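You operate a simulated robot arm through the tools that you are given. There is no shell and no other tool. Be economical: measure what you need, move in short steps, check, and stop when the job is done.

You are at the controls of a simulated two-armed robot. One attempt, no reset.

TASK
Open all three tally bays: white stack in 1, pink in 2, yellow in 3.

Only the result counts: the job must be done as asked and must still hold three seconds after the hand-in. Knocking over, shifting, dropping, spilling or breaking anything else fails it.

THE ROBOT
Two 7-joint arms with two-finger parallel grippers on one trunk, on a base that drives. Base frame: it is fixed to the floor where the robot stands at the start and does not move with it; the origin is under the middle of the robot, x ahead of it, y to its left, z up. Readings come in mm, rad, newtons and seconds.
The left shoulder is at the start at [70, 134, 1151], the right one opposite. With the tool pointing down near the work surface each hand reaches from about 100 to 640 mm from the robot's upright axis, wherever it stands, measured 20 degrees to its own side. Places, roughly: bay one [600, 200, 800]; bay three [800, 200, 800]; bay two [700, 200, 800]; black cover [700, 200, 800]. Payload 1.57 kg a hand.
Tool frame (each hand has its own): the origin (TCP) lies between the finger pads and is the grasp point; the fingertips stand 30 mm ahead of it; z points along the fingers, y is the line along which they close. The gripper opens to 80 mm. The fingers are 17 mm wide and 12 mm thick; the gripper's body (40 by 82 mm) begins 80 mm behind the TCP.
Orientation is told as [roll, pitch, yaw] about the base's x, y, z axes, in that order, counted from this pose: with the fingers straight down and closing along the base's y, the tool's x points along the base's -x, its y along +y and its z along -z.

THE INTERFACE
- The arms move only by the tool move_arm. It takes "left_rows", "right_rows" or both (then of equal length, played together; a hand with none holds still); each is one flat list of numbers, 7 for each row, row after row: the shift along the tool's x, y, z in mm, then the turn, a rotation vector about the tool's x, y, z in rad, then the finger opening in mm, from 0 to 80. In form: [dx, dy, dz, ax, ay, az, hand, dx, dy, dz, ax, ay, az, hand, ...]. A call has 1 to 12 rows; each row shifts and turns the commanded pose from where the row before left it, along the tool's axes as they then stand. A row lasts 0.2 s, in which the tool goes at most 50 mm and 0.15 rad; a call with a longer step from one row to the next is refused whole, and so is a gripper value outside its range. Where a pose cannot be reached the arm comes as near as it can. A force on the tool above 90 N (or 10 N above the force at the start of the call, whichever is more), or a blocked arm, ends the call early, and 0.2 s more pass. Each finger travels about 153 mm/s and halts on what it meets, pressing with about 41 N; the grip force reading is that of the motor and also rises with nothing between the fingers. The clock runs only during rows and for 0.2 s after the last one: add rows that do not move to give the fingers time. The reply holds the time, the measured pose of the TCP, the force on the tool along the base axes, the opening and the grip force, in the units named above and with some noise, with the torque about the TCP (base axes, N m) and any sound that the robot's microphone picked up.
- Cameras (640 x 400 px; columns grow to the right, rows downward): "scene" is now at [118, 49.1, 1374.9]; the picture's right is [0.47, -0.89, 0.00], its down [-0.58, -0.31, -0.75] and it looks along [0.67, 0.35, -0.66] (base axes); focal length 278 px, centre (320, 200). "left" rides on the left gripper at [72, 7, -122] in its tool frame; the picture's right is [-0.09, 1.00, 0.00], its down [-0.84, -0.08, -0.54] and it looks along [-0.54, -0.05, 0.84] (tool axes); focal length 238 px, centre (320, 200). "right" rides on the right gripper at [72, -7, -122] in its tool frame; the picture's right is [0.09, 1.00, 0.00], its down [-0.84, 0.08, -0.54] and it looks along [-0.54, 0.05, 0.84] (tool axes); focal length 238 px, centre (320, 200). There is no depth. A picture from a camera that has moved, and an enlarged one, comes with that camera's place and axes in the base frame and with its lens. The place of the scene camera against the robot may be out by one fixed shift of up to 18 mm in any direction.
- capture(camera): a new picture of that camera. It takes no simulated time.
- lift_body(by): slides the trunk up (or, below 0, down) by that many mm; the arms and the scene camera ride with it, the base frame stays. It gives what a move gives, with no picture.
- roll_base(legs): drives the robot by 1 to 6 legs, each [ahead, left, turn to the left] in mm, mm and rad, along the robot's own axes; the way and the turn of a leg run together, so that a leg with both is an arc; at most 1500 mm and 3.142 rad a leg. The arms and the cameras ride along, it lands a little off, and it stops where it bumps. It gives what a move gives.
- head_to(pan, tilt): turns the head with the scene camera to pan (to the left, within 1.501 rad either way) and tilt (down, from -0.506 to 1.204), counted from straight ahead of the robot. It gives what a move gives.
- zoom(camera, box): a new picture of the part [left, top, right, bottom] of that camera's present view, enlarged. It takes no simulated time.
- job_done(): hands the job in; it is judged then, once.

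Go step by step. Nothing tells you exact positions but the pictures and the camera data: compare them with the known pose of the tool, close in by small moves and look again before you grip or let go. The budget is 120 turns and 108 pictures, counting those below and the enlarged ones. Unless the task says otherwise, let go and move clear before handing in, and close with one line.

The tools are called after "Emit:" by a JSON object that holds its "name" and its "arguments". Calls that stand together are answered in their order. move_arm: Moves the arms, as the interface text tells. Its arguments: {"type":"object","properties":{"left_rows":{"type":"array","items":{"type":"number"}},"right_rows":{"type":"array","items":{"type":"number"}}},"required":[]} The other tools are called the same way: lift_body (by) slides the trunk up or down; roll_base (legs) drives the base; head_to (pan, tilt) turns the head that bears the scene camera; capture (camera) takes a picture; zoom (camera, box) takes an enlarged picture of a part of a camera's view; job_done () hands the job in.

At the start:

```text
time_s: 0.0
left_position: [422.7, 335.1, 1112.0]
left_tool_rot: [-0.001, -0.001, 0.001]
left_force: [0.5, -0.5, 0.6]
left_moment: [0.01, 0.01, 0.01]
left_grip_width: 79.8
left_finger_force: 0.0
right_position: [459.2, -2.5, 1076.7]
right_tool_rot: [0.0, 0.001, 0.001]
right_force: [0.7, -0.3, -0.4]
right_moment: [-0.01, 0.0, 0.05]
right_grip_width: 80.0
right_finger_force: 0.1
trunk travel left (down, up): [-725.0, 215.0]
robot x, y, heading: [3.2, -1.7, 0.003]
head pan, tilt: [0.483, 0.719]
```

scene: 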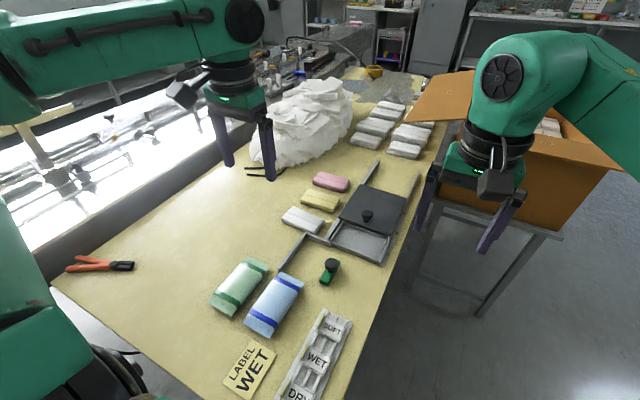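
right: 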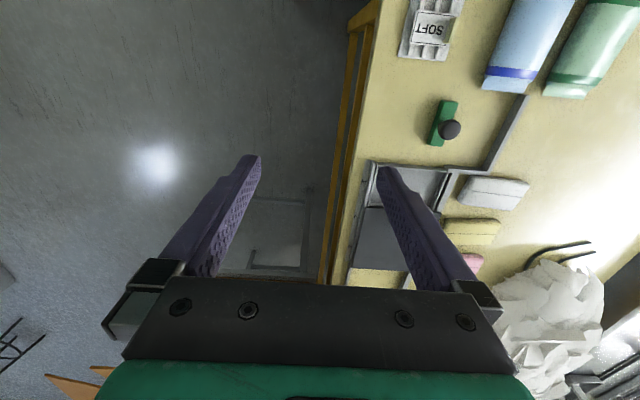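
left: 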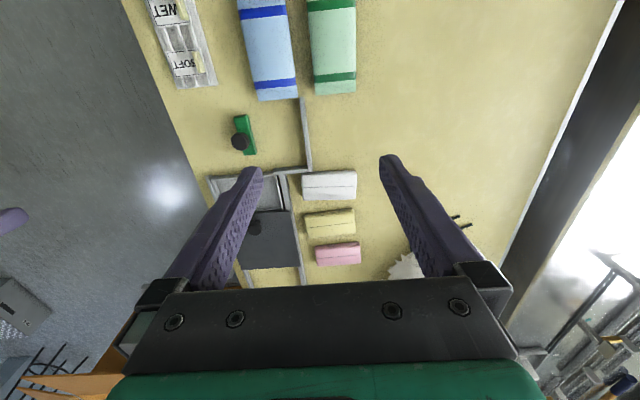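

I see a tray with a black sliding cover (knob on top), three packs (white, yellow, pink) beside it, and a green knobbed piece nearby. I'll zoom in on the details first.

Emit:
{"name": "zoom", "arguments": {"camera": "scene", "box": [260, 150, 440, 300]}}

Emit:
{"name": "zoom", "arguments": {"camera": "left", "box": [180, 90, 420, 290]}}

```text
2.67 times, centred on (350, 225) of scene
camera zoom: at [118.0, 49.1, 1374.9], right [0.47, -0.89, 0.0], down [-0.58, -0.31, -0.75], along [0.67, 0.35, -0.66], focal length 741 px, centre (240, 133)
```

zoom: 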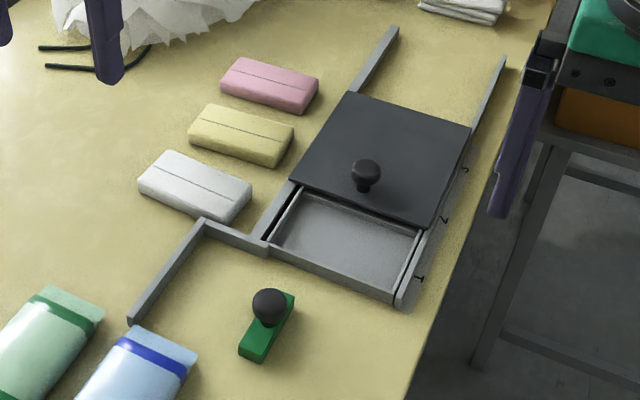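

```text
2.00 times, centred on (300, 190) of left
camera zoom: at [350.0, 341.0, 1233.9], right [0.09, 1.0, 0.0], down [0.84, -0.08, 0.54], along [0.54, -0.05, -0.84], focal length 477 px, centre (360, 220)
```

zoom: 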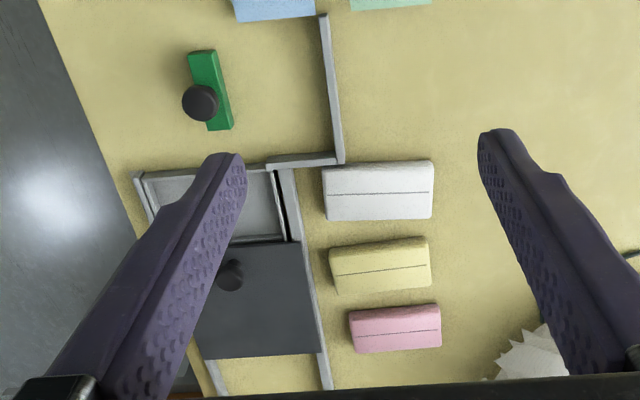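

The cover slides in x on rails: it appears to span x≈655–826, and the rails run to about x≈990. The far bays are out of reach from here, so I'll look at the floor and table edge on the right for a place to drive to.

Emit:
{"name": "head_to", "arguments": {"pan": -0.2, "tilt": 1.1}}

Emit:
{"name": "capture", "arguments": {"camera": "scene"}}

Emit:
{"name": "head_to", "arguments": {"pan": -0.5, "tilt": 0.55}}

Emit:
{"name": "capture", "arguments": {"camera": "scene"}}

```text
time_s: 1.1
left_position: [423.3, 335.3, 1111.6]
left_tool_rot: [0.0, 0.002, 0.002]
left_force: [0.6, -0.1, -1.0]
left_moment: [0.01, -0.01, -0.01]
left_grip_width: 80.0
left_finger_force: 0.1
right_position: [458.6, -4.2, 1077.7]
right_tool_rot: [0.0, 0.0, 0.001]
right_force: [-0.7, -0.6, -1.0]
right_moment: [0.0, -0.02, 0.01]
right_grip_width: 80.1
right_finger_force: 0.0
trunk travel left (down, up): [-725.0, 215.0]
robot x, y, heading: [0.5, 1.9, -0.001]
head pan, tilt: [-0.201, 1.1]
```

```text
102 pictures are left
camera scene: at [105.4, -2.5, 1346.6], right [-0.2, -0.98, 0.0], down [-0.87, 0.18, -0.45], along [0.45, -0.09, -0.89], focal length 278 px, centre (320, 200)
```

scene: 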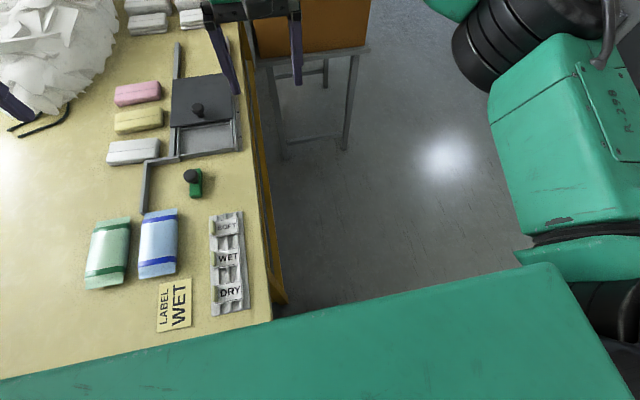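

```text
time_s: 2.0
left_position: [422.5, 335.0, 1111.4]
left_tool_rot: [-0.001, -0.001, 0.002]
left_force: [-0.7, 0.4, -0.1]
left_moment: [-0.01, 0.0, 0.0]
left_grip_width: 80.0
left_finger_force: 0.0
right_position: [458.9, -1.7, 1078.2]
right_tool_rot: [0.001, 0.0, -0.001]
right_force: [-0.1, -0.4, 0.0]
right_moment: [-0.02, -0.05, 0.01]
right_grip_width: 80.2
right_finger_force: 0.1
trunk travel left (down, up): [-725.0, 215.0]
robot x, y, heading: [1.1, -1.0, 0.003]
head pan, tilt: [-0.499, 0.55]
```

```text
101 pictures are left
camera scene: at [122.2, -32.9, 1389.6], right [-0.48, -0.88, 0.0], down [-0.46, 0.25, -0.85], along [0.75, -0.41, -0.52], focal length 278 px, centre (320, 200)
```

scene: 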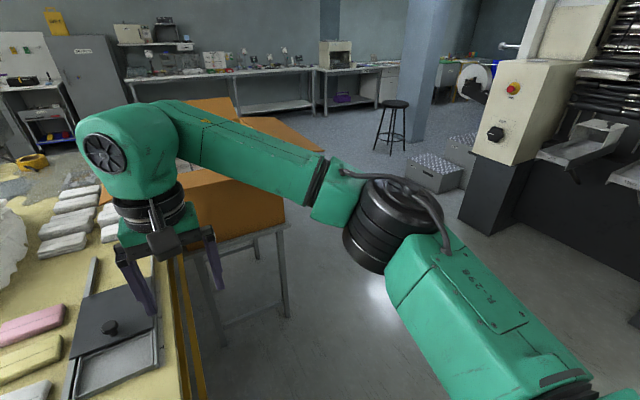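

The floor to the right of the table is free; the table's right edge is at y≈76 and the box stand starts around x≈990. I'll drive right, a bit forward, then turn toward the table so that all bays and stacks are in reach.

Emit:
{"name": "roll_base", "arguments": {"legs": [[0, -330, 0], [250, 0, 0], [0, 0, 1.25], [130, -200, 0]]}}

Emit:
{"name": "head_to", "arguments": {"pan": 0.0, "tilt": 0.9}}

Emit:
{"name": "capture", "arguments": {"camera": "scene"}}

Emit:
{"name": "capture", "arguments": {"camera": "right"}}

```text
time_s: 10.2
left_position: [295.8, 236.6, 1112.2]
left_tool_rot: [-0.001, 0.0, 1.259]
left_force: [1.0, -0.1, 0.5]
left_moment: [0.02, 0.01, 0.01]
left_grip_width: 80.3
left_finger_force: 0.0
right_position: [628.2, 166.2, 1077.4]
right_tool_rot: [-0.001, 0.0, 1.256]
right_force: [-0.8, 0.4, -0.1]
right_moment: [0.02, -0.04, -0.01]
right_grip_width: 79.8
right_finger_force: 0.0
trunk travel left (down, up): [-725.0, 215.0]
robot x, y, heading: [486.6, -270.6, 1.26]
head pan, tilt: [-0.499, 0.55]
```

```text
time_s: 11.1
left_position: [296.7, 235.6, 1111.2]
left_tool_rot: [-0.001, 0.0, 1.259]
left_force: [-0.2, 0.2, -0.2]
left_moment: [0.0, 0.02, -0.04]
left_grip_width: 80.0
left_finger_force: 0.1
right_position: [628.8, 165.6, 1076.9]
right_tool_rot: [-0.001, 0.0, 1.255]
right_force: [0.4, -0.2, 0.2]
right_moment: [0.03, 0.0, 0.02]
right_grip_width: 80.1
right_finger_force: 0.0
trunk travel left (down, up): [-725.0, 215.0]
robot x, y, heading: [483.4, -272.3, 1.261]
head pan, tilt: [0.0, 0.901]
```

```text
100 pictures are left
camera scene: at [517.0, -140.0, 1360.5], right [0.95, -0.31, 0.0], down [-0.24, -0.75, -0.62], along [0.19, 0.59, -0.78], focal length 278 px, centre (320, 200)
```

scene: 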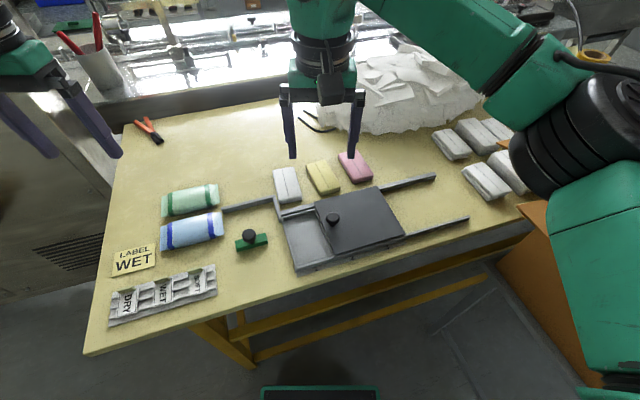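

```text
99 pictures are left
camera right: at [614.2, 95.1, 1199.5], right [-0.98, 0.22, 0.0], down [0.18, 0.82, 0.54], along [0.12, 0.53, -0.84], focal length 238 px, centre (320, 200)
```

right: 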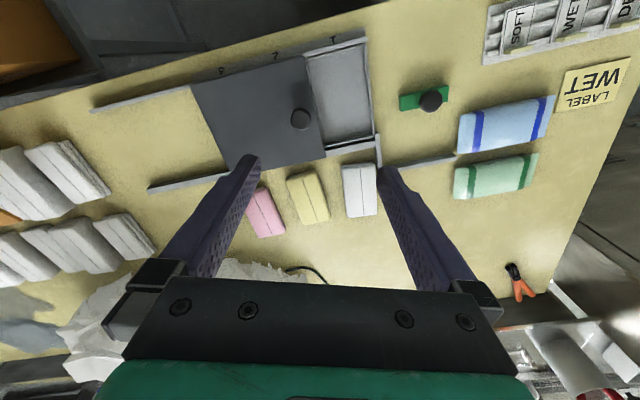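

The spot is good and the view is clear. I'll go a little closer to the table so the pink stack is well inside reach.

Emit:
{"name": "roll_base", "arguments": {"legs": [[100, -20, 0]]}}

Emit:
{"name": "capture", "arguments": {"camera": "scene"}}

Emit:
{"name": "capture", "arguments": {"camera": "right"}}

```text
time_s: 12.2
left_position: [346.6, 326.5, 1113.2]
left_tool_rot: [0.0, -0.002, 1.257]
left_force: [0.6, -0.1, 0.1]
left_moment: [0.0, -0.01, 0.01]
left_grip_width: 80.2
left_finger_force: 0.1
right_position: [679.1, 255.5, 1077.2]
right_tool_rot: [0.0, -0.001, 1.258]
right_force: [0.8, 0.2, 0.4]
right_moment: [0.02, -0.02, 0.01]
right_grip_width: 79.9
right_finger_force: 0.0
trunk travel left (down, up): [-725.0, 215.0]
robot x, y, heading: [535.6, -180.3, 1.257]
head pan, tilt: [0.0, 0.901]
```

```text
98 pictures are left
camera scene: at [567.0, -50.7, 1360.6], right [0.95, -0.31, 0.0], down [-0.24, -0.75, -0.62], along [0.19, 0.59, -0.78], focal length 278 px, centre (320, 200)
```

scene: 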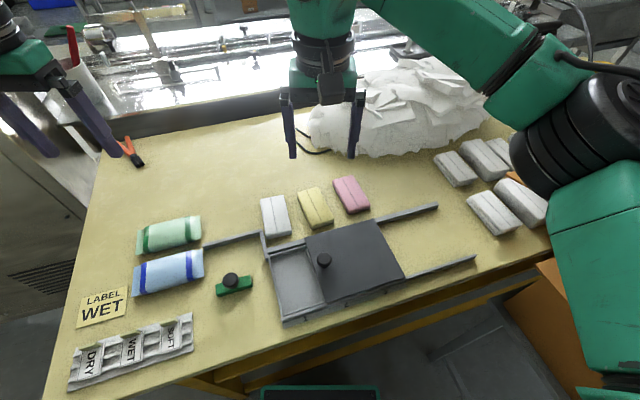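

```text
97 pictures are left
camera right: at [664.3, 184.6, 1200.1], right [-0.98, 0.22, 0.0], down [0.18, 0.82, 0.54], along [0.12, 0.53, -0.84], focal length 238 px, centre (320, 200)
```

right: 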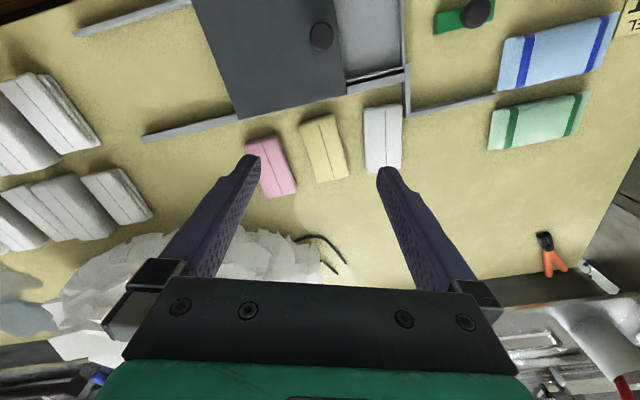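

The knob triangulates to about (662, 175) with its top near z≈840, and the rails run along x. I'll bring the right hand above it, turned so the fingers close along x, and look again.

Emit:
{"name": "move_arm", "arguments": {"right_rows": [0, 0, 40, 0, 0, -0.105, 80, 0, 0, 40, 0, 0, -0.105, 80, 0, 0, 40, 0, 0, -0.104, 80, 40, 8, 14, 0, 0, 0, 70, 40, 9, 13, 0, 0, 0, 60, 0, 0, 0, 0, 0, 0, 60]}}

Emit:
{"name": "capture", "arguments": {"camera": "right"}}

Emit:
{"name": "capture", "arguments": {"camera": "scene"}}

```text
time_s: 13.7
left_position: [347.0, 328.0, 1111.5]
left_tool_rot: [0.0, -0.001, 1.258]
left_force: [0.3, 0.8, 0.2]
left_moment: [0.0, -0.02, 0.01]
left_grip_width: 80.1
left_finger_force: 0.1
right_position: [663.5, 176.3, 931.5]
right_tool_rot: [0.001, 0.0, 1.572]
right_force: [0.7, 1.0, -0.4]
right_moment: [-0.03, 0.0, -0.01]
right_grip_width: 60.1
right_finger_force: 0.0
trunk travel left (down, up): [-725.0, 215.0]
robot x, y, heading: [533.6, -176.3, 1.258]
head pan, tilt: [0.0, 0.901]
```

```text
96 pictures are left
camera right: at [670.2, 104.1, 1053.8], right [-1.0, -0.09, 0.0], down [-0.08, 0.84, 0.54], along [-0.05, 0.54, -0.84], focal length 238 px, centre (320, 200)
```

right: 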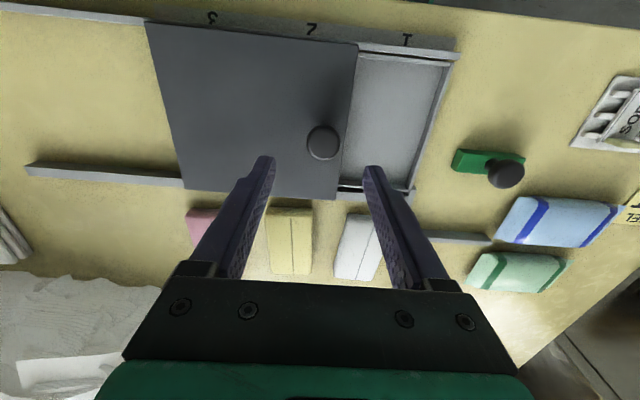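

```text
95 pictures are left
camera scene: at [567.6, -48.1, 1360.3], right [0.95, -0.31, 0.0], down [-0.24, -0.75, -0.62], along [0.19, 0.59, -0.78], focal length 278 px, centre (320, 200)
```

scene: 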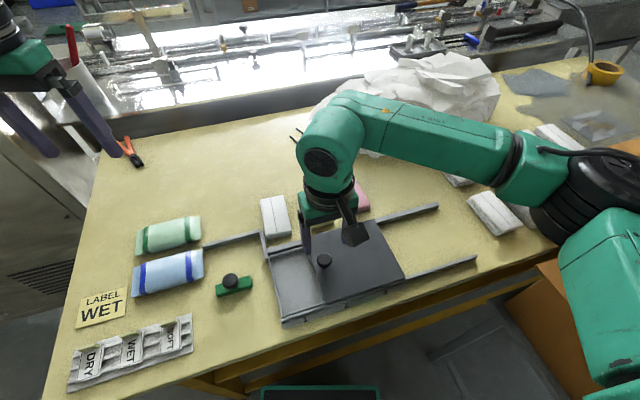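

The rail marks 1, 2, 3 sit at x≈594, 680 and 764. The knob is right below the hand at about (661, 177), so I'll descend in a short step and check.

Emit:
{"name": "move_arm", "arguments": {"right_rows": [0, 1, 30, 0, 0, 0, 60, 0, 1, 30, 0, 0, 0, 60, 0, 0, 0, 0, 0, 0, 60]}}

Emit:
{"name": "capture", "arguments": {"camera": "right"}}

Emit:
{"name": "zoom", "arguments": {"camera": "scene", "box": [250, 180, 420, 330]}}

```text
time_s: 14.4
left_position: [346.9, 326.2, 1111.8]
left_tool_rot: [0.0, -0.002, 1.258]
left_force: [-0.6, 0.3, -0.4]
left_moment: [0.01, 0.02, 0.01]
left_grip_width: 79.9
left_finger_force: 0.0
right_position: [662.7, 178.2, 871.3]
right_tool_rot: [0.001, -0.001, 1.572]
right_force: [0.4, -0.7, 0.4]
right_moment: [-0.01, 0.0, -0.02]
right_grip_width: 60.0
right_finger_force: 0.1
trunk travel left (down, up): [-725.0, 215.0]
robot x, y, heading: [530.9, -179.9, 1.256]
head pan, tilt: [0.0, 0.901]
```

```text
94 pictures are left
camera right: at [668.8, 105.0, 994.0], right [-1.0, -0.09, 0.0], down [-0.08, 0.84, 0.54], along [-0.05, 0.54, -0.84], focal length 238 px, centre (320, 200)
```

right: 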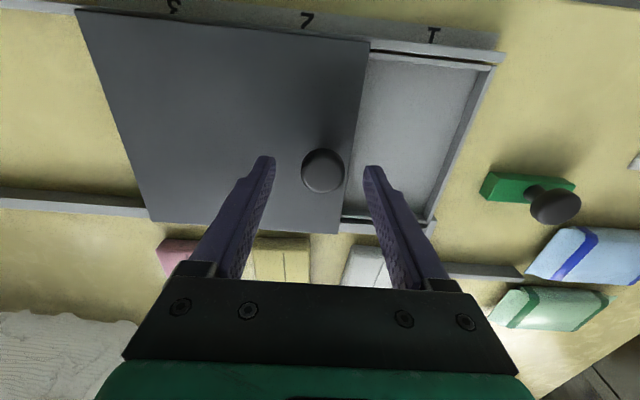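

```text
2.67 times, centred on (335, 255) of scene
camera zoom: at [567.6, -49.7, 1360.5], right [0.95, -0.31, 0.0], down [-0.24, -0.75, -0.62], along [0.19, 0.59, -0.78], focal length 741 px, centre (280, 53)
```

zoom: 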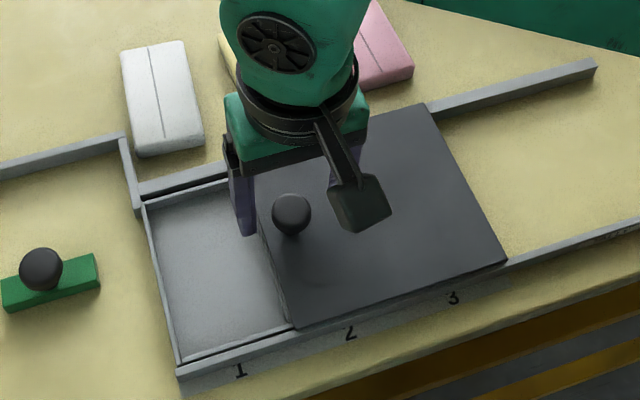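

The knob ball lies between the fingers at about tip level. I'll go down 22 mm more and close on it.

Emit:
{"name": "move_arm", "arguments": {"right_rows": [0, 1, 12, 0, 0, 0, 60, 0, 0, 10, 0, 0, 0, 60, 0, 0, 0, 0, 0, 0, 40, 0, 0, 0, 0, 0, 0, 20, 0, 0, 0, 0, 0, 0, 20, 0, 0, 0, 0, 0, 0, 20]}}

Emit:
{"name": "capture", "arguments": {"camera": "right"}}

```text
time_s: 15.8
left_position: [349.2, 321.4, 1114.8]
left_tool_rot: [0.005, -0.007, 1.259]
left_force: [-0.9, -0.4, -0.2]
left_moment: [0.03, -0.02, -0.01]
left_grip_width: 79.8
left_finger_force: 0.1
right_position: [662.5, 176.2, 854.1]
right_tool_rot: [0.004, -0.012, 1.57]
right_force: [20.6, 5.7, 56.5]
right_moment: [-0.17, -1.27, -0.14]
right_grip_width: 36.7
right_finger_force: 9.4
trunk travel left (down, up): [-725.0, 215.0]
robot x, y, heading: [533.9, -177.8, 1.253]
head pan, tilt: [0.0, 0.901]
```

```text
92 pictures are left
camera right: at [669.9, 102.6, 975.4], right [-1.0, -0.09, 0.0], down [-0.07, 0.83, 0.55], along [-0.05, 0.55, -0.83], focal length 238 px, centre (320, 200)
```

right: 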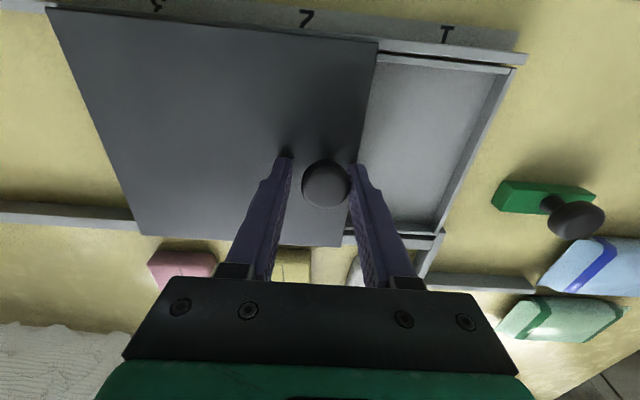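

The fingertips are pressing on the cover, so its top is at z≈823. I'll back up 8 mm and then close.

Emit:
{"name": "move_arm", "arguments": {"right_rows": [0, 0, -4, 0, 0, 0, 40, 0, 0, -4, 0, 0, 0, 40, 0, 0, 0, 0, 0, 0, 30, 0, 0, 0, 0, 0, 0, 20, 0, 0, 0, 0, 0, 0, 20, 0, 0, 0, 0, 0, 0, 20]}}

Emit:
{"name": "capture", "arguments": {"camera": "right"}}

```text
time_s: 17.2
left_position: [347.2, 327.6, 1111.8]
left_tool_rot: [0.0, -0.001, 1.258]
left_force: [0.2, 0.1, 0.7]
left_moment: [-0.02, -0.01, 0.02]
left_grip_width: 80.0
left_finger_force: 0.1
right_position: [661.1, 174.6, 854.3]
right_tool_rot: [-0.002, 0.006, 1.573]
right_force: [-1.7, -10.1, -27.4]
right_moment: [0.46, 0.09, 0.07]
right_grip_width: 28.9
right_finger_force: 38.6
trunk travel left (down, up): [-725.0, 215.0]
robot x, y, heading: [535.5, -176.9, 1.256]
head pan, tilt: [0.0, 0.901]
```

```text
91 pictures are left
camera right: at [668.3, 103.9, 977.0], right [-1.0, -0.09, 0.0], down [-0.08, 0.84, 0.54], along [-0.05, 0.53, -0.84], focal length 238 px, centre (320, 200)
```

right: 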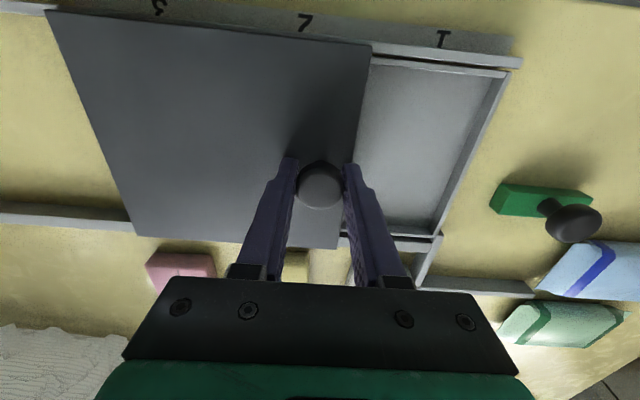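

The knob is gripped. I'll relax the upward pull a bit and slide the cover gently in +x.

Emit:
{"name": "move_arm", "arguments": {"right_rows": [0, 0, 3, 0, 0, 0, 18, 0, -5, 0, 0, 0, 0, 18, 0, -10, 0, 0, 0, 0, 18, 0, -10, 0, 0, 0, 0, 18]}}

Emit:
{"name": "capture", "arguments": {"camera": "right"}}

```text
time_s: 18.2
left_position: [347.8, 325.7, 1112.8]
left_tool_rot: [0.0, -0.003, 1.259]
left_force: [0.9, -1.1, 0.1]
left_moment: [0.02, 0.02, 0.0]
left_grip_width: 79.8
left_finger_force: 0.1
right_position: [685.2, 176.0, 855.1]
right_tool_rot: [0.003, -0.001, 1.57]
right_force: [0.0, -8.2, -3.8]
right_moment: [-0.52, 0.11, 0.05]
right_grip_width: 29.3
right_finger_force: 38.8
trunk travel left (down, up): [-725.0, 215.0]
robot x, y, heading: [533.6, -179.9, 1.259]
head pan, tilt: [0.0, 0.901]
```

```text
90 pictures are left
camera right: at [692.9, 103.0, 976.5], right [-1.0, -0.09, 0.0], down [-0.08, 0.84, 0.54], along [-0.05, 0.54, -0.84], focal length 238 px, centre (320, 200)
```

right: 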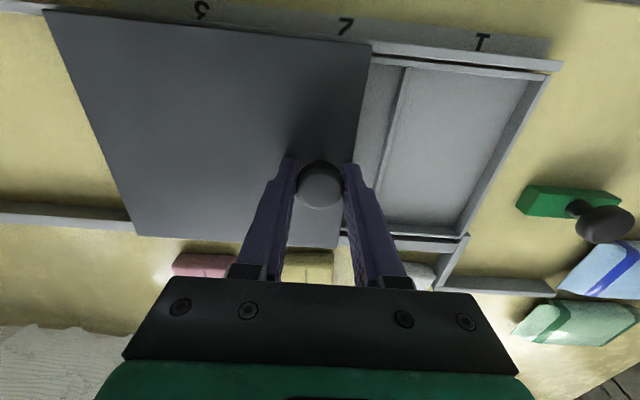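

It slides freely. I'll continue 130 mm further.

Emit:
{"name": "move_arm", "arguments": {"right_rows": [0, -13, 0, 0, 0, 0, 18, 0, -13, 0, 0, 0, 0, 18, 0, -13, 0, 0, 0, 0, 18, 0, -13, 0, 0, 0, 0, 18, 0, -13, 0, 0, 0, 0, 18, 0, -13, 0, 0, 0, 0, 18, 0, -13, 0, 0, 0, 0, 18, 0, -13, 0, 0, 0, 0, 18, 0, -13, 0, 0, 0, 0, 18, 0, -13, 0, 0, 0, 0, 18]}}

Emit:
{"name": "capture", "arguments": {"camera": "right"}}

Emit:
{"name": "zoom", "arguments": {"camera": "scene", "box": [250, 150, 490, 330]}}

```text
time_s: 20.4
left_position: [347.2, 324.1, 1112.5]
left_tool_rot: [-0.001, -0.004, 1.257]
left_force: [0.3, 0.0, 1.1]
left_moment: [-0.03, -0.01, -0.02]
left_grip_width: 79.9
left_finger_force: 0.0
right_position: [814.7, 176.5, 855.1]
right_tool_rot: [0.0, -0.005, 1.573]
right_force: [-0.1, -8.1, 5.4]
right_moment: [0.27, 0.11, 0.05]
right_grip_width: 28.7
right_finger_force: 39.3
trunk travel left (down, up): [-725.0, 215.0]
robot x, y, heading: [536.2, -181.4, 1.26]
head pan, tilt: [0.0, 0.901]
```

```text
89 pictures are left
camera right: at [822.4, 103.1, 976.5], right [-1.0, -0.09, 0.0], down [-0.08, 0.83, 0.54], along [-0.05, 0.54, -0.84], focal length 238 px, centre (320, 200)
```

right: 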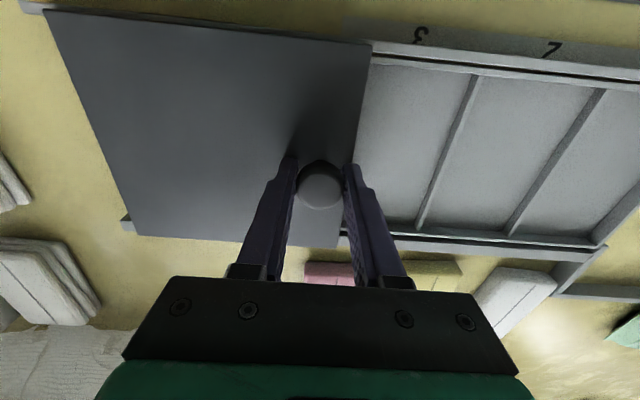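

```text
2.22 times, centred on (370, 240) of scene
camera zoom: at [567.5, -52.4, 1360.8], right [0.95, -0.31, 0.0], down [-0.24, -0.74, -0.62], along [0.19, 0.59, -0.78], focal length 617 px, centre (209, 111)
```

zoom: 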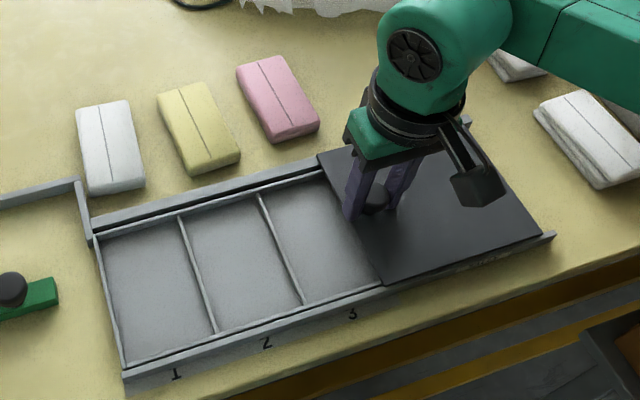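

Bay 3's far wall is not yet visible, and about 12 mm of rail remains past the cover. I'll nudge 9 mm more and look.

Emit:
{"name": "move_arm", "arguments": {"right_rows": [0, -5, 0, 0, 0, 0, 18, 0, -4, 0, 0, 0, 0, 18, 0, 0, 0, 0, 0, 0, 18]}}

Emit:
{"name": "capture", "arguments": {"camera": "right"}}

Emit:
{"name": "zoom", "arguments": {"camera": "right", "box": [300, 20, 460, 260]}}

Emit:
{"name": "zoom", "arguments": {"camera": "scene", "box": [330, 190, 490, 290]}}

```text
time_s: 21.2
left_position: [347.9, 324.7, 1113.1]
left_tool_rot: [0.001, -0.003, 1.258]
left_force: [0.5, -0.3, 0.2]
left_moment: [0.02, -0.02, 0.0]
left_grip_width: 80.1
left_finger_force: 0.0
right_position: [823.4, 176.0, 853.2]
right_tool_rot: [0.001, -0.004, 1.57]
right_force: [0.4, -7.6, 8.8]
right_moment: [-0.13, 0.0, 0.05]
right_grip_width: 29.1
right_finger_force: 39.0
trunk travel left (down, up): [-725.0, 215.0]
robot x, y, heading: [534.1, -180.6, 1.258]
head pan, tilt: [0.0, 0.901]
```

```text
87 pictures are left
camera right: at [831.5, 103.1, 976.5], right [-1.0, -0.09, 0.0], down [-0.08, 0.84, 0.54], along [-0.05, 0.54, -0.84], focal length 238 px, centre (320, 200)
```

right: 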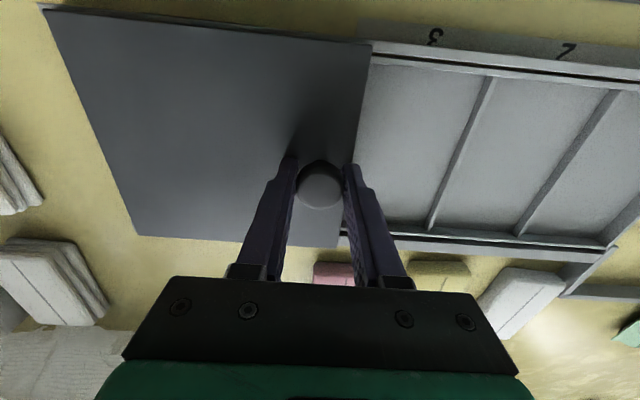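

```text
1.67 times, centred on (380, 140) of right
camera zoom: at [831.5, 103.1, 976.5], right [-1.0, -0.09, 0.0], down [-0.08, 0.84, 0.54], along [-0.05, 0.54, -0.84], focal length 397 px, centre (220, 300)
```

zoom: 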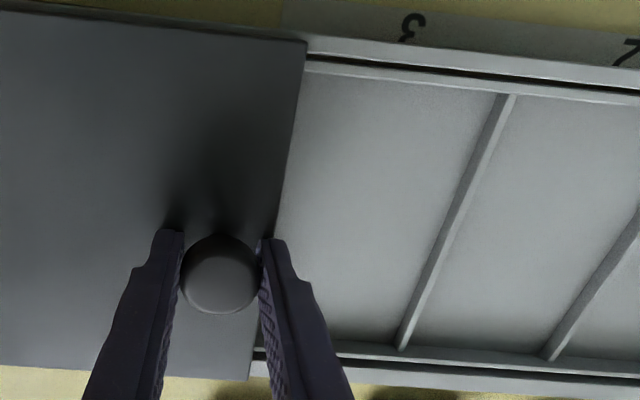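

```text
4.00 times, centred on (410, 240) of scene
camera zoom: at [567.1, -52.5, 1360.8], right [0.95, -0.31, 0.0], down [-0.24, -0.74, -0.62], along [0.19, 0.59, -0.78], focal length 1111 px, centre (-40, 40)
```

zoom: 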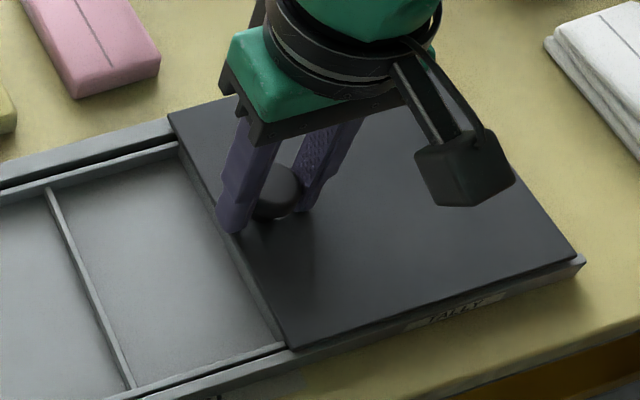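

The cover's near edge is at x≈803, and bay 3 should end at about 807. The end of the rail is about 7 mm ahead, so I'll slide that far, watching the force.

Emit:
{"name": "move_arm", "arguments": {"right_rows": [0, -3, 0, 0, 0, 0, 18, 0, -3, 0, 0, 0, 0, 18, 0, -2, 0, 0, 0, 0, 18, 0, 0, 0, 0, 0, 0, 18]}}

Emit:
{"name": "zoom", "arguments": {"camera": "scene", "box": [330, 190, 490, 290]}}

Emit:
{"name": "capture", "arguments": {"camera": "right"}}

```text
time_s: 22.2
left_position: [343.4, 325.0, 1112.0]
left_tool_rot: [-0.002, -0.003, 1.26]
left_force: [-0.1, -0.3, -0.2]
left_moment: [0.0, 0.02, 0.02]
left_grip_width: 80.0
left_finger_force: 0.1
right_position: [828.8, 175.2, 854.6]
right_tool_rot: [0.001, 0.002, 1.577]
right_force: [-17.7, -7.6, -3.9]
right_moment: [0.9, 0.29, 0.2]
right_grip_width: 29.0
right_finger_force: 38.8
trunk travel left (down, up): [-725.0, 215.0]
robot x, y, heading: [534.2, -178.7, 1.257]
head pan, tilt: [0.0, 0.901]
```

```text
4.00 times, centred on (410, 240) of scene
camera zoom: at [563.3, -51.3, 1360.6], right [0.95, -0.31, 0.0], down [-0.24, -0.74, -0.62], along [0.19, 0.59, -0.78], focal length 1111 px, centre (-40, 40)
```

zoom: 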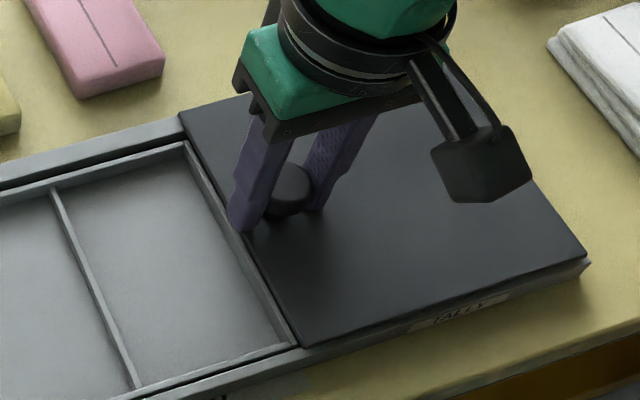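

```text
83 pictures are left
camera right: at [835.9, 103.6, 976.7], right [-1.0, -0.1, 0.0], down [-0.08, 0.84, 0.54], along [-0.05, 0.54, -0.84], focal length 238 px, centre (320, 200)
```

right: 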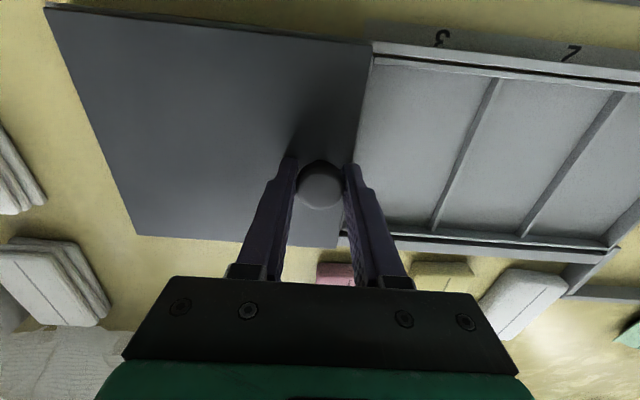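

The cover has met its end stop and bay 3's far wall shows, so all three bays are open. I'll release the knob, rise, and check that the cover stays.

Emit:
{"name": "move_arm", "arguments": {"right_rows": [0, 1.5, 0, 0, 0, 0, 18, 0, 0, 0, 0, 0, 0, 45, 0, 0, 0, 0, 0, 0, 50, 0, 0, -25, 0, 0, 0, 50, 0, 0, -40, 0, 0, 0, 60, 0, 0, -40, 0, 0, 0, 60, -20, 10, -30, 0, 0, 0, 60, -30, 10, 0, 0, 0, 0, 60, 0, 0, 0, 0, 0, 0, 60]}}

Emit:
{"name": "zoom", "arguments": {"camera": "scene", "box": [230, 150, 470, 330]}}

Emit:
{"name": "capture", "arguments": {"camera": "right"}}

```text
time_s: 24.2
left_position: [348.6, 327.0, 1113.5]
left_tool_rot: [-0.001, -0.001, 1.258]
left_force: [0.9, 0.0, 0.4]
left_moment: [0.03, -0.02, -0.01]
left_grip_width: 80.0
left_finger_force: 0.1
right_position: [813.7, 225.8, 989.6]
right_tool_rot: [0.001, -0.001, 1.572]
right_force: [0.5, 0.2, 0.3]
right_moment: [0.02, 0.01, 0.03]
right_grip_width: 59.8
right_finger_force: 0.2
trunk travel left (down, up): [-725.0, 215.0]
robot x, y, heading: [534.5, -178.1, 1.26]
head pan, tilt: [0.0, 0.901]
```

```text
2.22 times, centred on (350, 240) of scene
camera zoom: at [568.3, -50.2, 1360.5], right [0.95, -0.31, 0.0], down [-0.24, -0.75, -0.62], along [0.19, 0.59, -0.78], focal length 617 px, centre (253, 111)
```

zoom: 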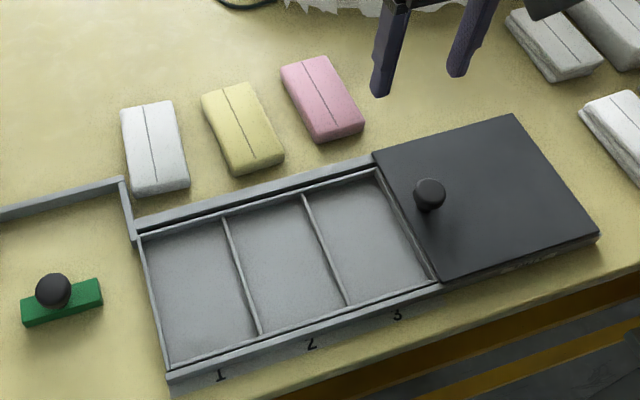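

```text
81 pictures are left
camera right: at [820.5, 152.6, 1112.0], right [-1.0, -0.09, 0.0], down [-0.08, 0.84, 0.54], along [-0.05, 0.54, -0.84], focal length 238 px, centre (320, 200)
```

right: 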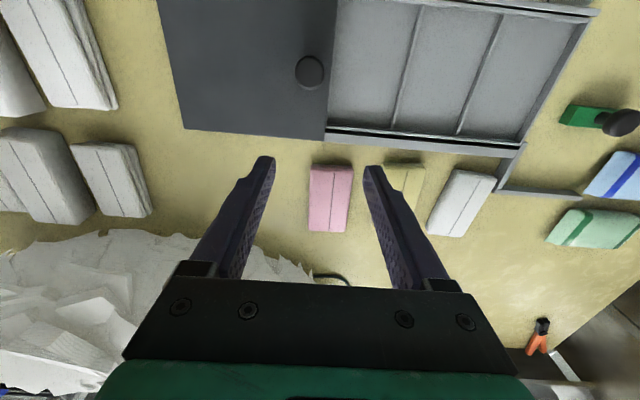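

The cover holds at the end. Pink is at about (787, 345), roughly 60 × 105 mm and nearly aligned with y. I'll hover the right hand over it, wide open.

Emit:
{"name": "move_arm", "arguments": {"right_rows": [-40, 9, 0, 0, 0, -0.02, 80, -40, 9, 5, 0, 0, -0.02, 80, -39, 9, 15, 0, 0, -0.01, 80, 0, 0, 40, 0, 0, 0, 80, 0, 0, 0, 0, 0, 0, 80]}}

Emit:
{"name": "capture", "arguments": {"camera": "right"}}

Emit:
{"name": "zoom", "arguments": {"camera": "scene", "box": [230, 150, 470, 330]}}

```text
time_s: 25.4
left_position: [347.2, 326.3, 1112.4]
left_tool_rot: [0.0, 0.0, 1.26]
left_force: [0.6, -1.0, 0.9]
left_moment: [0.03, -0.02, 0.01]
left_grip_width: 79.8
left_finger_force: 0.0
right_position: [791.6, 314.8, 937.2]
right_tool_rot: [-0.001, -0.001, 1.624]
right_force: [-0.2, -0.5, -0.6]
right_moment: [-0.01, -0.03, 0.01]
right_grip_width: 80.0
right_finger_force: 0.0
right hand out of reach, approached as far as the arm can: row 3
trunk travel left (down, up): [-725.0, 215.0]
robot x, y, heading: [533.8, -178.0, 1.256]
head pan, tilt: [0.0, 0.901]
```

```text
80 pictures are left
camera right: at [801.7, 242.9, 1061.2], right [-0.99, -0.14, 0.0], down [-0.12, 0.83, 0.54], along [-0.08, 0.54, -0.84], focal length 238 px, centre (320, 200)
```

right: 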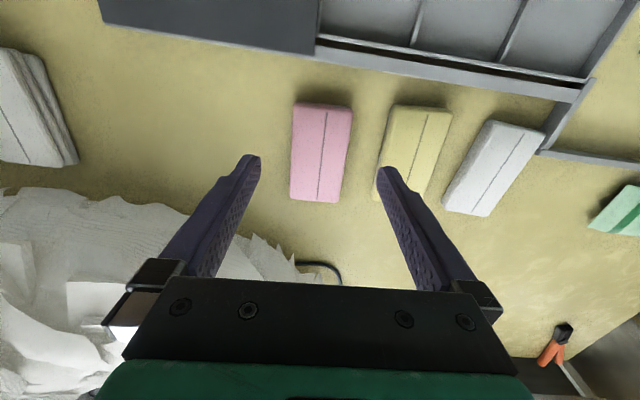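

```text
2.22 times, centred on (350, 240) of scene
camera zoom: at [567.1, -49.0, 1360.4], right [0.95, -0.31, 0.0], down [-0.24, -0.75, -0.62], along [0.19, 0.59, -0.78], focal length 617 px, centre (253, 111)
```

zoom: 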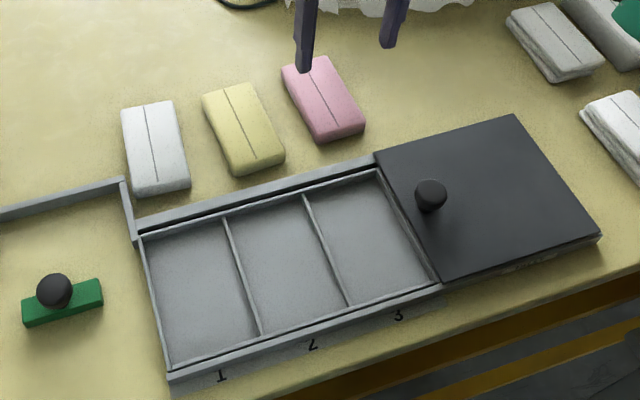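

The hand is just out of reach there; pink measures (787, 345). I'll bring the base about 45 mm closer.

Emit:
{"name": "roll_base", "arguments": {"legs": [[45, 0, 0]]}}

Emit:
{"name": "capture", "arguments": {"camera": "scene"}}

```text
time_s: 26.3
left_position: [347.1, 337.1, 1112.3]
left_tool_rot: [0.001, -0.003, 1.275]
left_force: [0.7, 0.3, 0.2]
left_moment: [-0.05, 0.0, 0.0]
left_grip_width: 80.1
left_finger_force: 0.1
right_position: [791.6, 329.8, 937.7]
right_tool_rot: [0.0, -0.001, 1.636]
right_force: [0.2, 0.2, 0.2]
right_moment: [-0.04, 0.0, 0.0]
right_grip_width: 80.0
right_finger_force: 0.1
trunk travel left (down, up): [-725.0, 215.0]
robot x, y, heading: [542.6, -166.0, 1.274]
head pan, tilt: [0.0, 0.901]
stopped in leg 1: the robot was blocked; the commanded pose is now the measured one
```

```text
78 pictures are left
camera scene: at [573.4, -35.6, 1360.3], right [0.96, -0.29, 0.0], down [-0.23, -0.75, -0.62], along [0.18, 0.59, -0.78], focal length 278 px, centre (320, 200)
```

scene: 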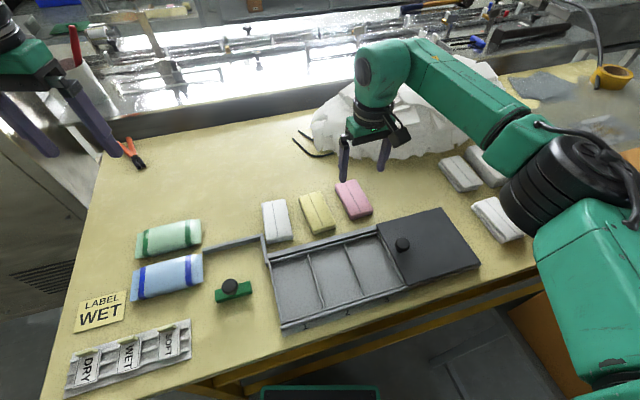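

The base is against the table frame with its left corner; nothing moved on the table. I'll raise the hand, back off, turn a little to square up (this also suits the right arm better), and approach again.

Emit:
{"name": "move_arm", "arguments": {"right_rows": [20, 0, -35, 0, 0, 0, 80, 30, 0, -35, 0, 0, 0, 80]}}

Emit:
{"name": "roll_base", "arguments": {"legs": [[-30, 0, 0], [0, 0, 0.18], [40, 0, 0]]}}

Emit:
{"name": "capture", "arguments": {"camera": "scene"}}

Emit:
{"name": "capture", "arguments": {"camera": "right"}}

```text
time_s: 26.9
left_position: [346.9, 335.5, 1112.9]
left_tool_rot: [0.003, -0.004, 1.276]
left_force: [1.0, -0.3, -1.1]
left_moment: [0.02, 0.0, -0.01]
left_grip_width: 80.0
left_finger_force: 0.0
right_position: [794.0, 282.1, 1009.4]
right_tool_rot: [-0.001, -0.002, 1.638]
right_force: [-0.8, -0.5, -0.2]
right_moment: [-0.01, 0.01, -0.02]
right_grip_width: 79.9
right_finger_force: 0.0
trunk travel left (down, up): [-725.0, 215.0]
robot x, y, heading: [541.5, -166.9, 1.265]
head pan, tilt: [0.0, 0.901]
```

```text
time_s: 28.9
left_position: [254.9, 298.7, 1114.9]
left_tool_rot: [0.001, -0.005, 1.456]
left_force: [-0.3, -0.5, 0.4]
left_moment: [0.0, -0.01, 0.01]
left_grip_width: 79.9
left_finger_force: 0.0
right_position: [704.1, 327.5, 1011.7]
right_tool_rot: [-0.001, -0.005, 1.818]
right_force: [-0.4, -0.5, -0.4]
right_moment: [0.01, 0.04, 0.0]
right_grip_width: 80.3
right_finger_force: 0.2
trunk travel left (down, up): [-725.0, 215.0]
robot x, y, heading: [538.7, -155.2, 1.458]
head pan, tilt: [0.0, 0.901]
```

```text
77 pictures are left
camera scene: at [546.8, -27.1, 1361.0], right [0.99, -0.12, 0.0], down [-0.09, -0.78, -0.62], along [0.07, 0.62, -0.78], focal length 278 px, centre (320, 200)
```

scene: 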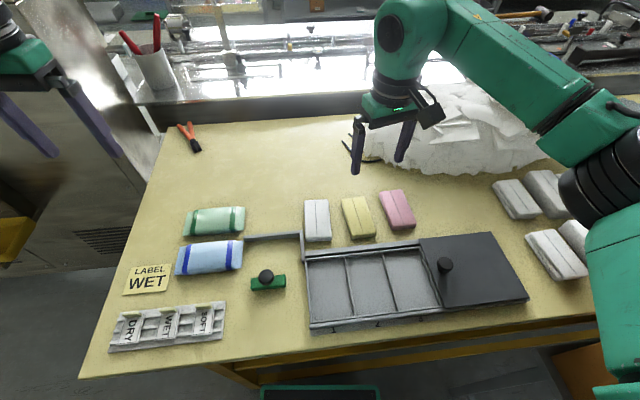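

```text
76 pictures are left
camera right: at [729.1, 257.9, 1134.2], right [-0.94, -0.33, 0.0], down [-0.28, 0.79, 0.55], along [-0.18, 0.52, -0.84], focal length 238 px, centre (320, 200)
```

right: 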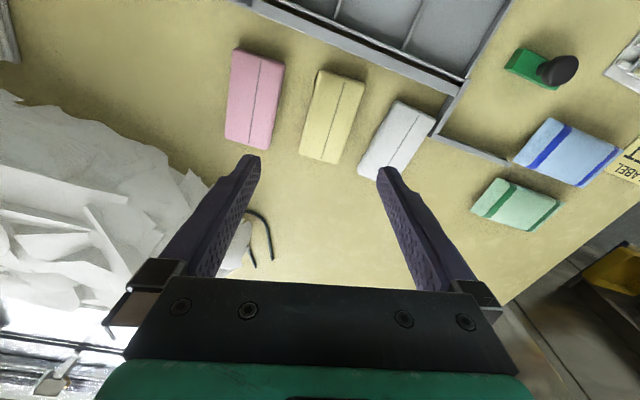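

Not blocked now, and pink is 20° to the right at 558 mm. I'll move the right hand above pink again.

Emit:
{"name": "move_arm", "arguments": {"right_rows": [0, 0, 0, 0, 0, 0.1, 80, 0, 0, 0, 0, 0, 0.098, 80, -6, -42, 20, 0, 0, 0, 80, -7, -42, 20, 0, 0, 0, 80, 0, 0, 34, 0, 0, 0, 80, 0, 0, 0, 0, 0, 0, 80]}}

Emit:
{"name": "capture", "arguments": {"camera": "right"}}

```text
time_s: 30.3
left_position: [255.0, 303.8, 1112.3]
left_tool_rot: [-0.002, -0.001, 1.455]
left_force: [0.1, 0.4, 0.0]
left_moment: [0.03, -0.01, 0.01]
left_grip_width: 80.1
left_finger_force: 0.0
right_position: [787.4, 348.0, 937.5]
right_tool_rot: [0.001, 0.001, 1.62]
right_force: [0.4, 0.0, 0.1]
right_moment: [0.01, 0.01, 0.02]
right_grip_width: 80.1
right_finger_force: 0.1
trunk travel left (down, up): [-725.0, 215.0]
robot x, y, heading: [540.4, -158.7, 1.46]
head pan, tilt: [0.0, 0.901]
```

```text
75 pictures are left
camera right: at [798.0, 276.3, 1059.5], right [-0.99, -0.14, 0.0], down [-0.12, 0.83, 0.54], along [-0.08, 0.54, -0.84], focal length 238 px, centre (320, 200)
```

right: 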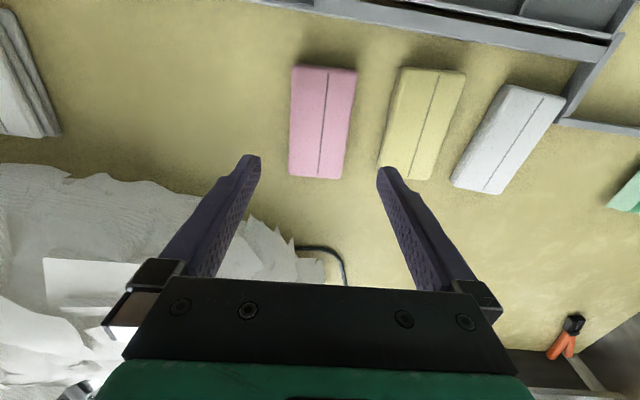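

Well centred over pink. I'll descend to TCP z≈848 and check.

Emit:
{"name": "move_arm", "arguments": {"right_rows": [3, 0, 40, 0, 0, 0, 80, 3, 0, 30, 0, 0, 0, 80, 0, 0, 19, 0, 0, 0, 80, 0, 0, 0, 0, 0, 0, 80]}}

Emit:
{"name": "capture", "arguments": {"camera": "right"}}

Emit:
{"name": "zoom", "arguments": {"camera": "scene", "box": [320, 150, 460, 250]}}

```text
time_s: 31.3
left_position: [255.3, 303.4, 1111.8]
left_tool_rot: [0.001, -0.002, 1.456]
left_force: [-0.2, -1.0, 0.1]
left_moment: [0.01, 0.01, -0.02]
left_grip_width: 80.3
left_finger_force: 0.0
right_position: [789.2, 342.4, 848.8]
right_tool_rot: [0.0, 0.001, 1.623]
right_force: [0.4, -0.3, -0.5]
right_moment: [0.01, 0.01, -0.03]
right_grip_width: 80.1
right_finger_force: 0.1
trunk travel left (down, up): [-725.0, 215.0]
robot x, y, heading: [540.7, -157.2, 1.457]
head pan, tilt: [0.0, 0.901]
```

```text
74 pictures are left
camera right: at [799.8, 270.6, 970.7], right [-0.99, -0.14, 0.0], down [-0.12, 0.83, 0.54], along [-0.08, 0.54, -0.84], focal length 238 px, centre (320, 200)
```

right: 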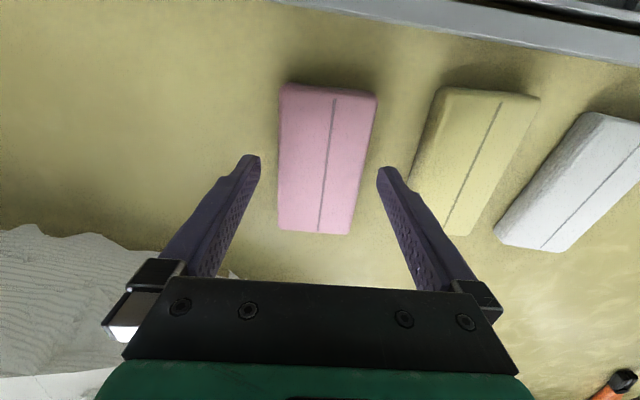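

```text
4.00 times, centred on (390, 200) of scene
camera zoom: at [546.8, -21.5, 1360.4], right [0.99, -0.12, 0.0], down [-0.09, -0.78, -0.62], along [0.07, 0.62, -0.78], focal length 1111 px, centre (40, 200)
```

zoom: 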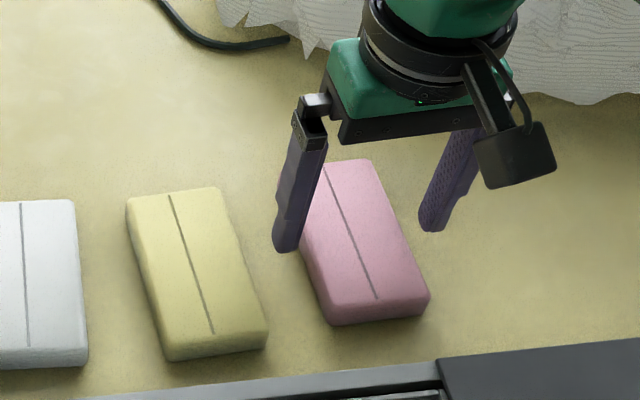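

Emit:
{"name": "move_arm", "arguments": {"right_rows": [0, 0, 8, 0, 0, 0, 80, 0, 0, 7, 0, 0, 0, 80, 0, 0, 0, 0, 0, 0, 80]}}

Emit:
{"name": "zoom", "arguments": {"camera": "scene", "box": [320, 150, 460, 250]}}

```text
time_s: 32.1
left_position: [254.5, 301.4, 1112.9]
left_tool_rot: [0.0, -0.004, 1.455]
left_force: [0.5, -0.2, 0.0]
left_moment: [0.01, -0.02, -0.01]
left_grip_width: 80.0
left_finger_force: 0.0
right_position: [788.1, 342.5, 833.0]
right_tool_rot: [0.0, -0.001, 1.623]
right_force: [0.2, -0.4, -0.2]
right_moment: [-0.03, -0.01, 0.01]
right_grip_width: 80.1
right_finger_force: 0.1
trunk travel left (down, up): [-725.0, 215.0]
robot x, y, heading: [540.5, -157.9, 1.457]
head pan, tilt: [0.0, 0.901]
```

```text
4.00 times, centred on (390, 200) of scene
camera zoom: at [546.8, -21.7, 1360.4], right [0.99, -0.12, 0.0], down [-0.09, -0.78, -0.62], along [0.07, 0.62, -0.78], focal length 1111 px, centre (40, 200)
```

zoom: 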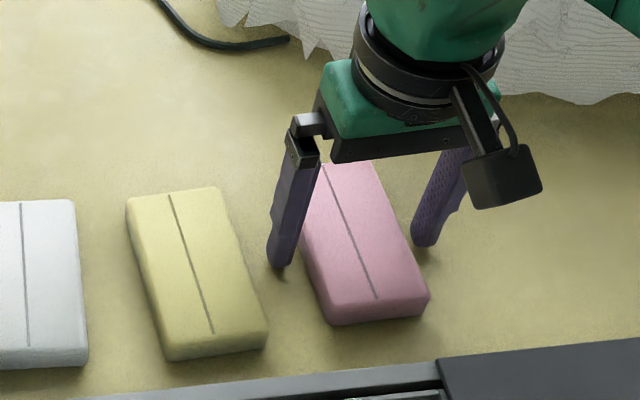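

Fingertips are low beside the pack. Closing on pink.

Emit:
{"name": "move_arm", "arguments": {"right_rows": [0, 0, 2, 0, 0, 0, 70, 0, 0, 0, 0, 0, 0, 60, 0, 0, 0, 0, 0, 0, 50, 0, 0, 0, 0, 0, 0, 40, 0, 0, 0, 0, 0, 0, 40]}}

Emit:
{"name": "capture", "arguments": {"camera": "right"}}

```text
time_s: 33.3
left_position: [255.8, 303.5, 1113.0]
left_tool_rot: [0.0, -0.003, 1.456]
left_force: [-0.3, 0.5, 0.5]
left_moment: [0.0, 0.0, 0.0]
left_grip_width: 79.8
left_finger_force: 0.0
right_position: [786.9, 342.2, 831.1]
right_tool_rot: [-0.002, 0.0, 1.623]
right_force: [-0.1, 0.6, -0.7]
right_moment: [0.0, 0.0, 0.0]
right_grip_width: 58.2
right_finger_force: 41.3
trunk travel left (down, up): [-725.0, 215.0]
robot x, y, heading: [540.2, -155.5, 1.454]
head pan, tilt: [0.0, 0.901]
```

```text
71 pictures are left
camera right: at [798.7, 271.1, 953.5], right [-0.99, -0.14, 0.0], down [-0.12, 0.83, 0.54], along [-0.08, 0.54, -0.84], focal length 238 px, centre (320, 200)
```

right: 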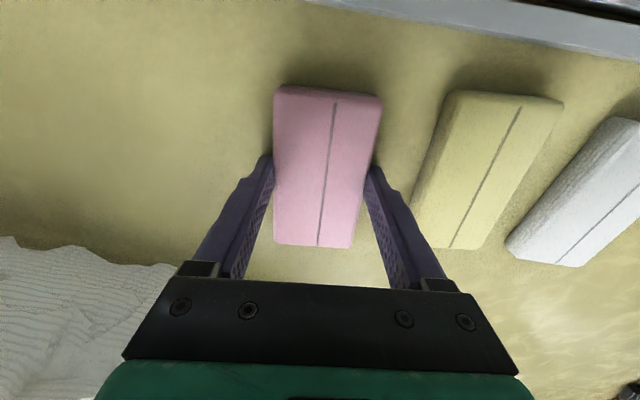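

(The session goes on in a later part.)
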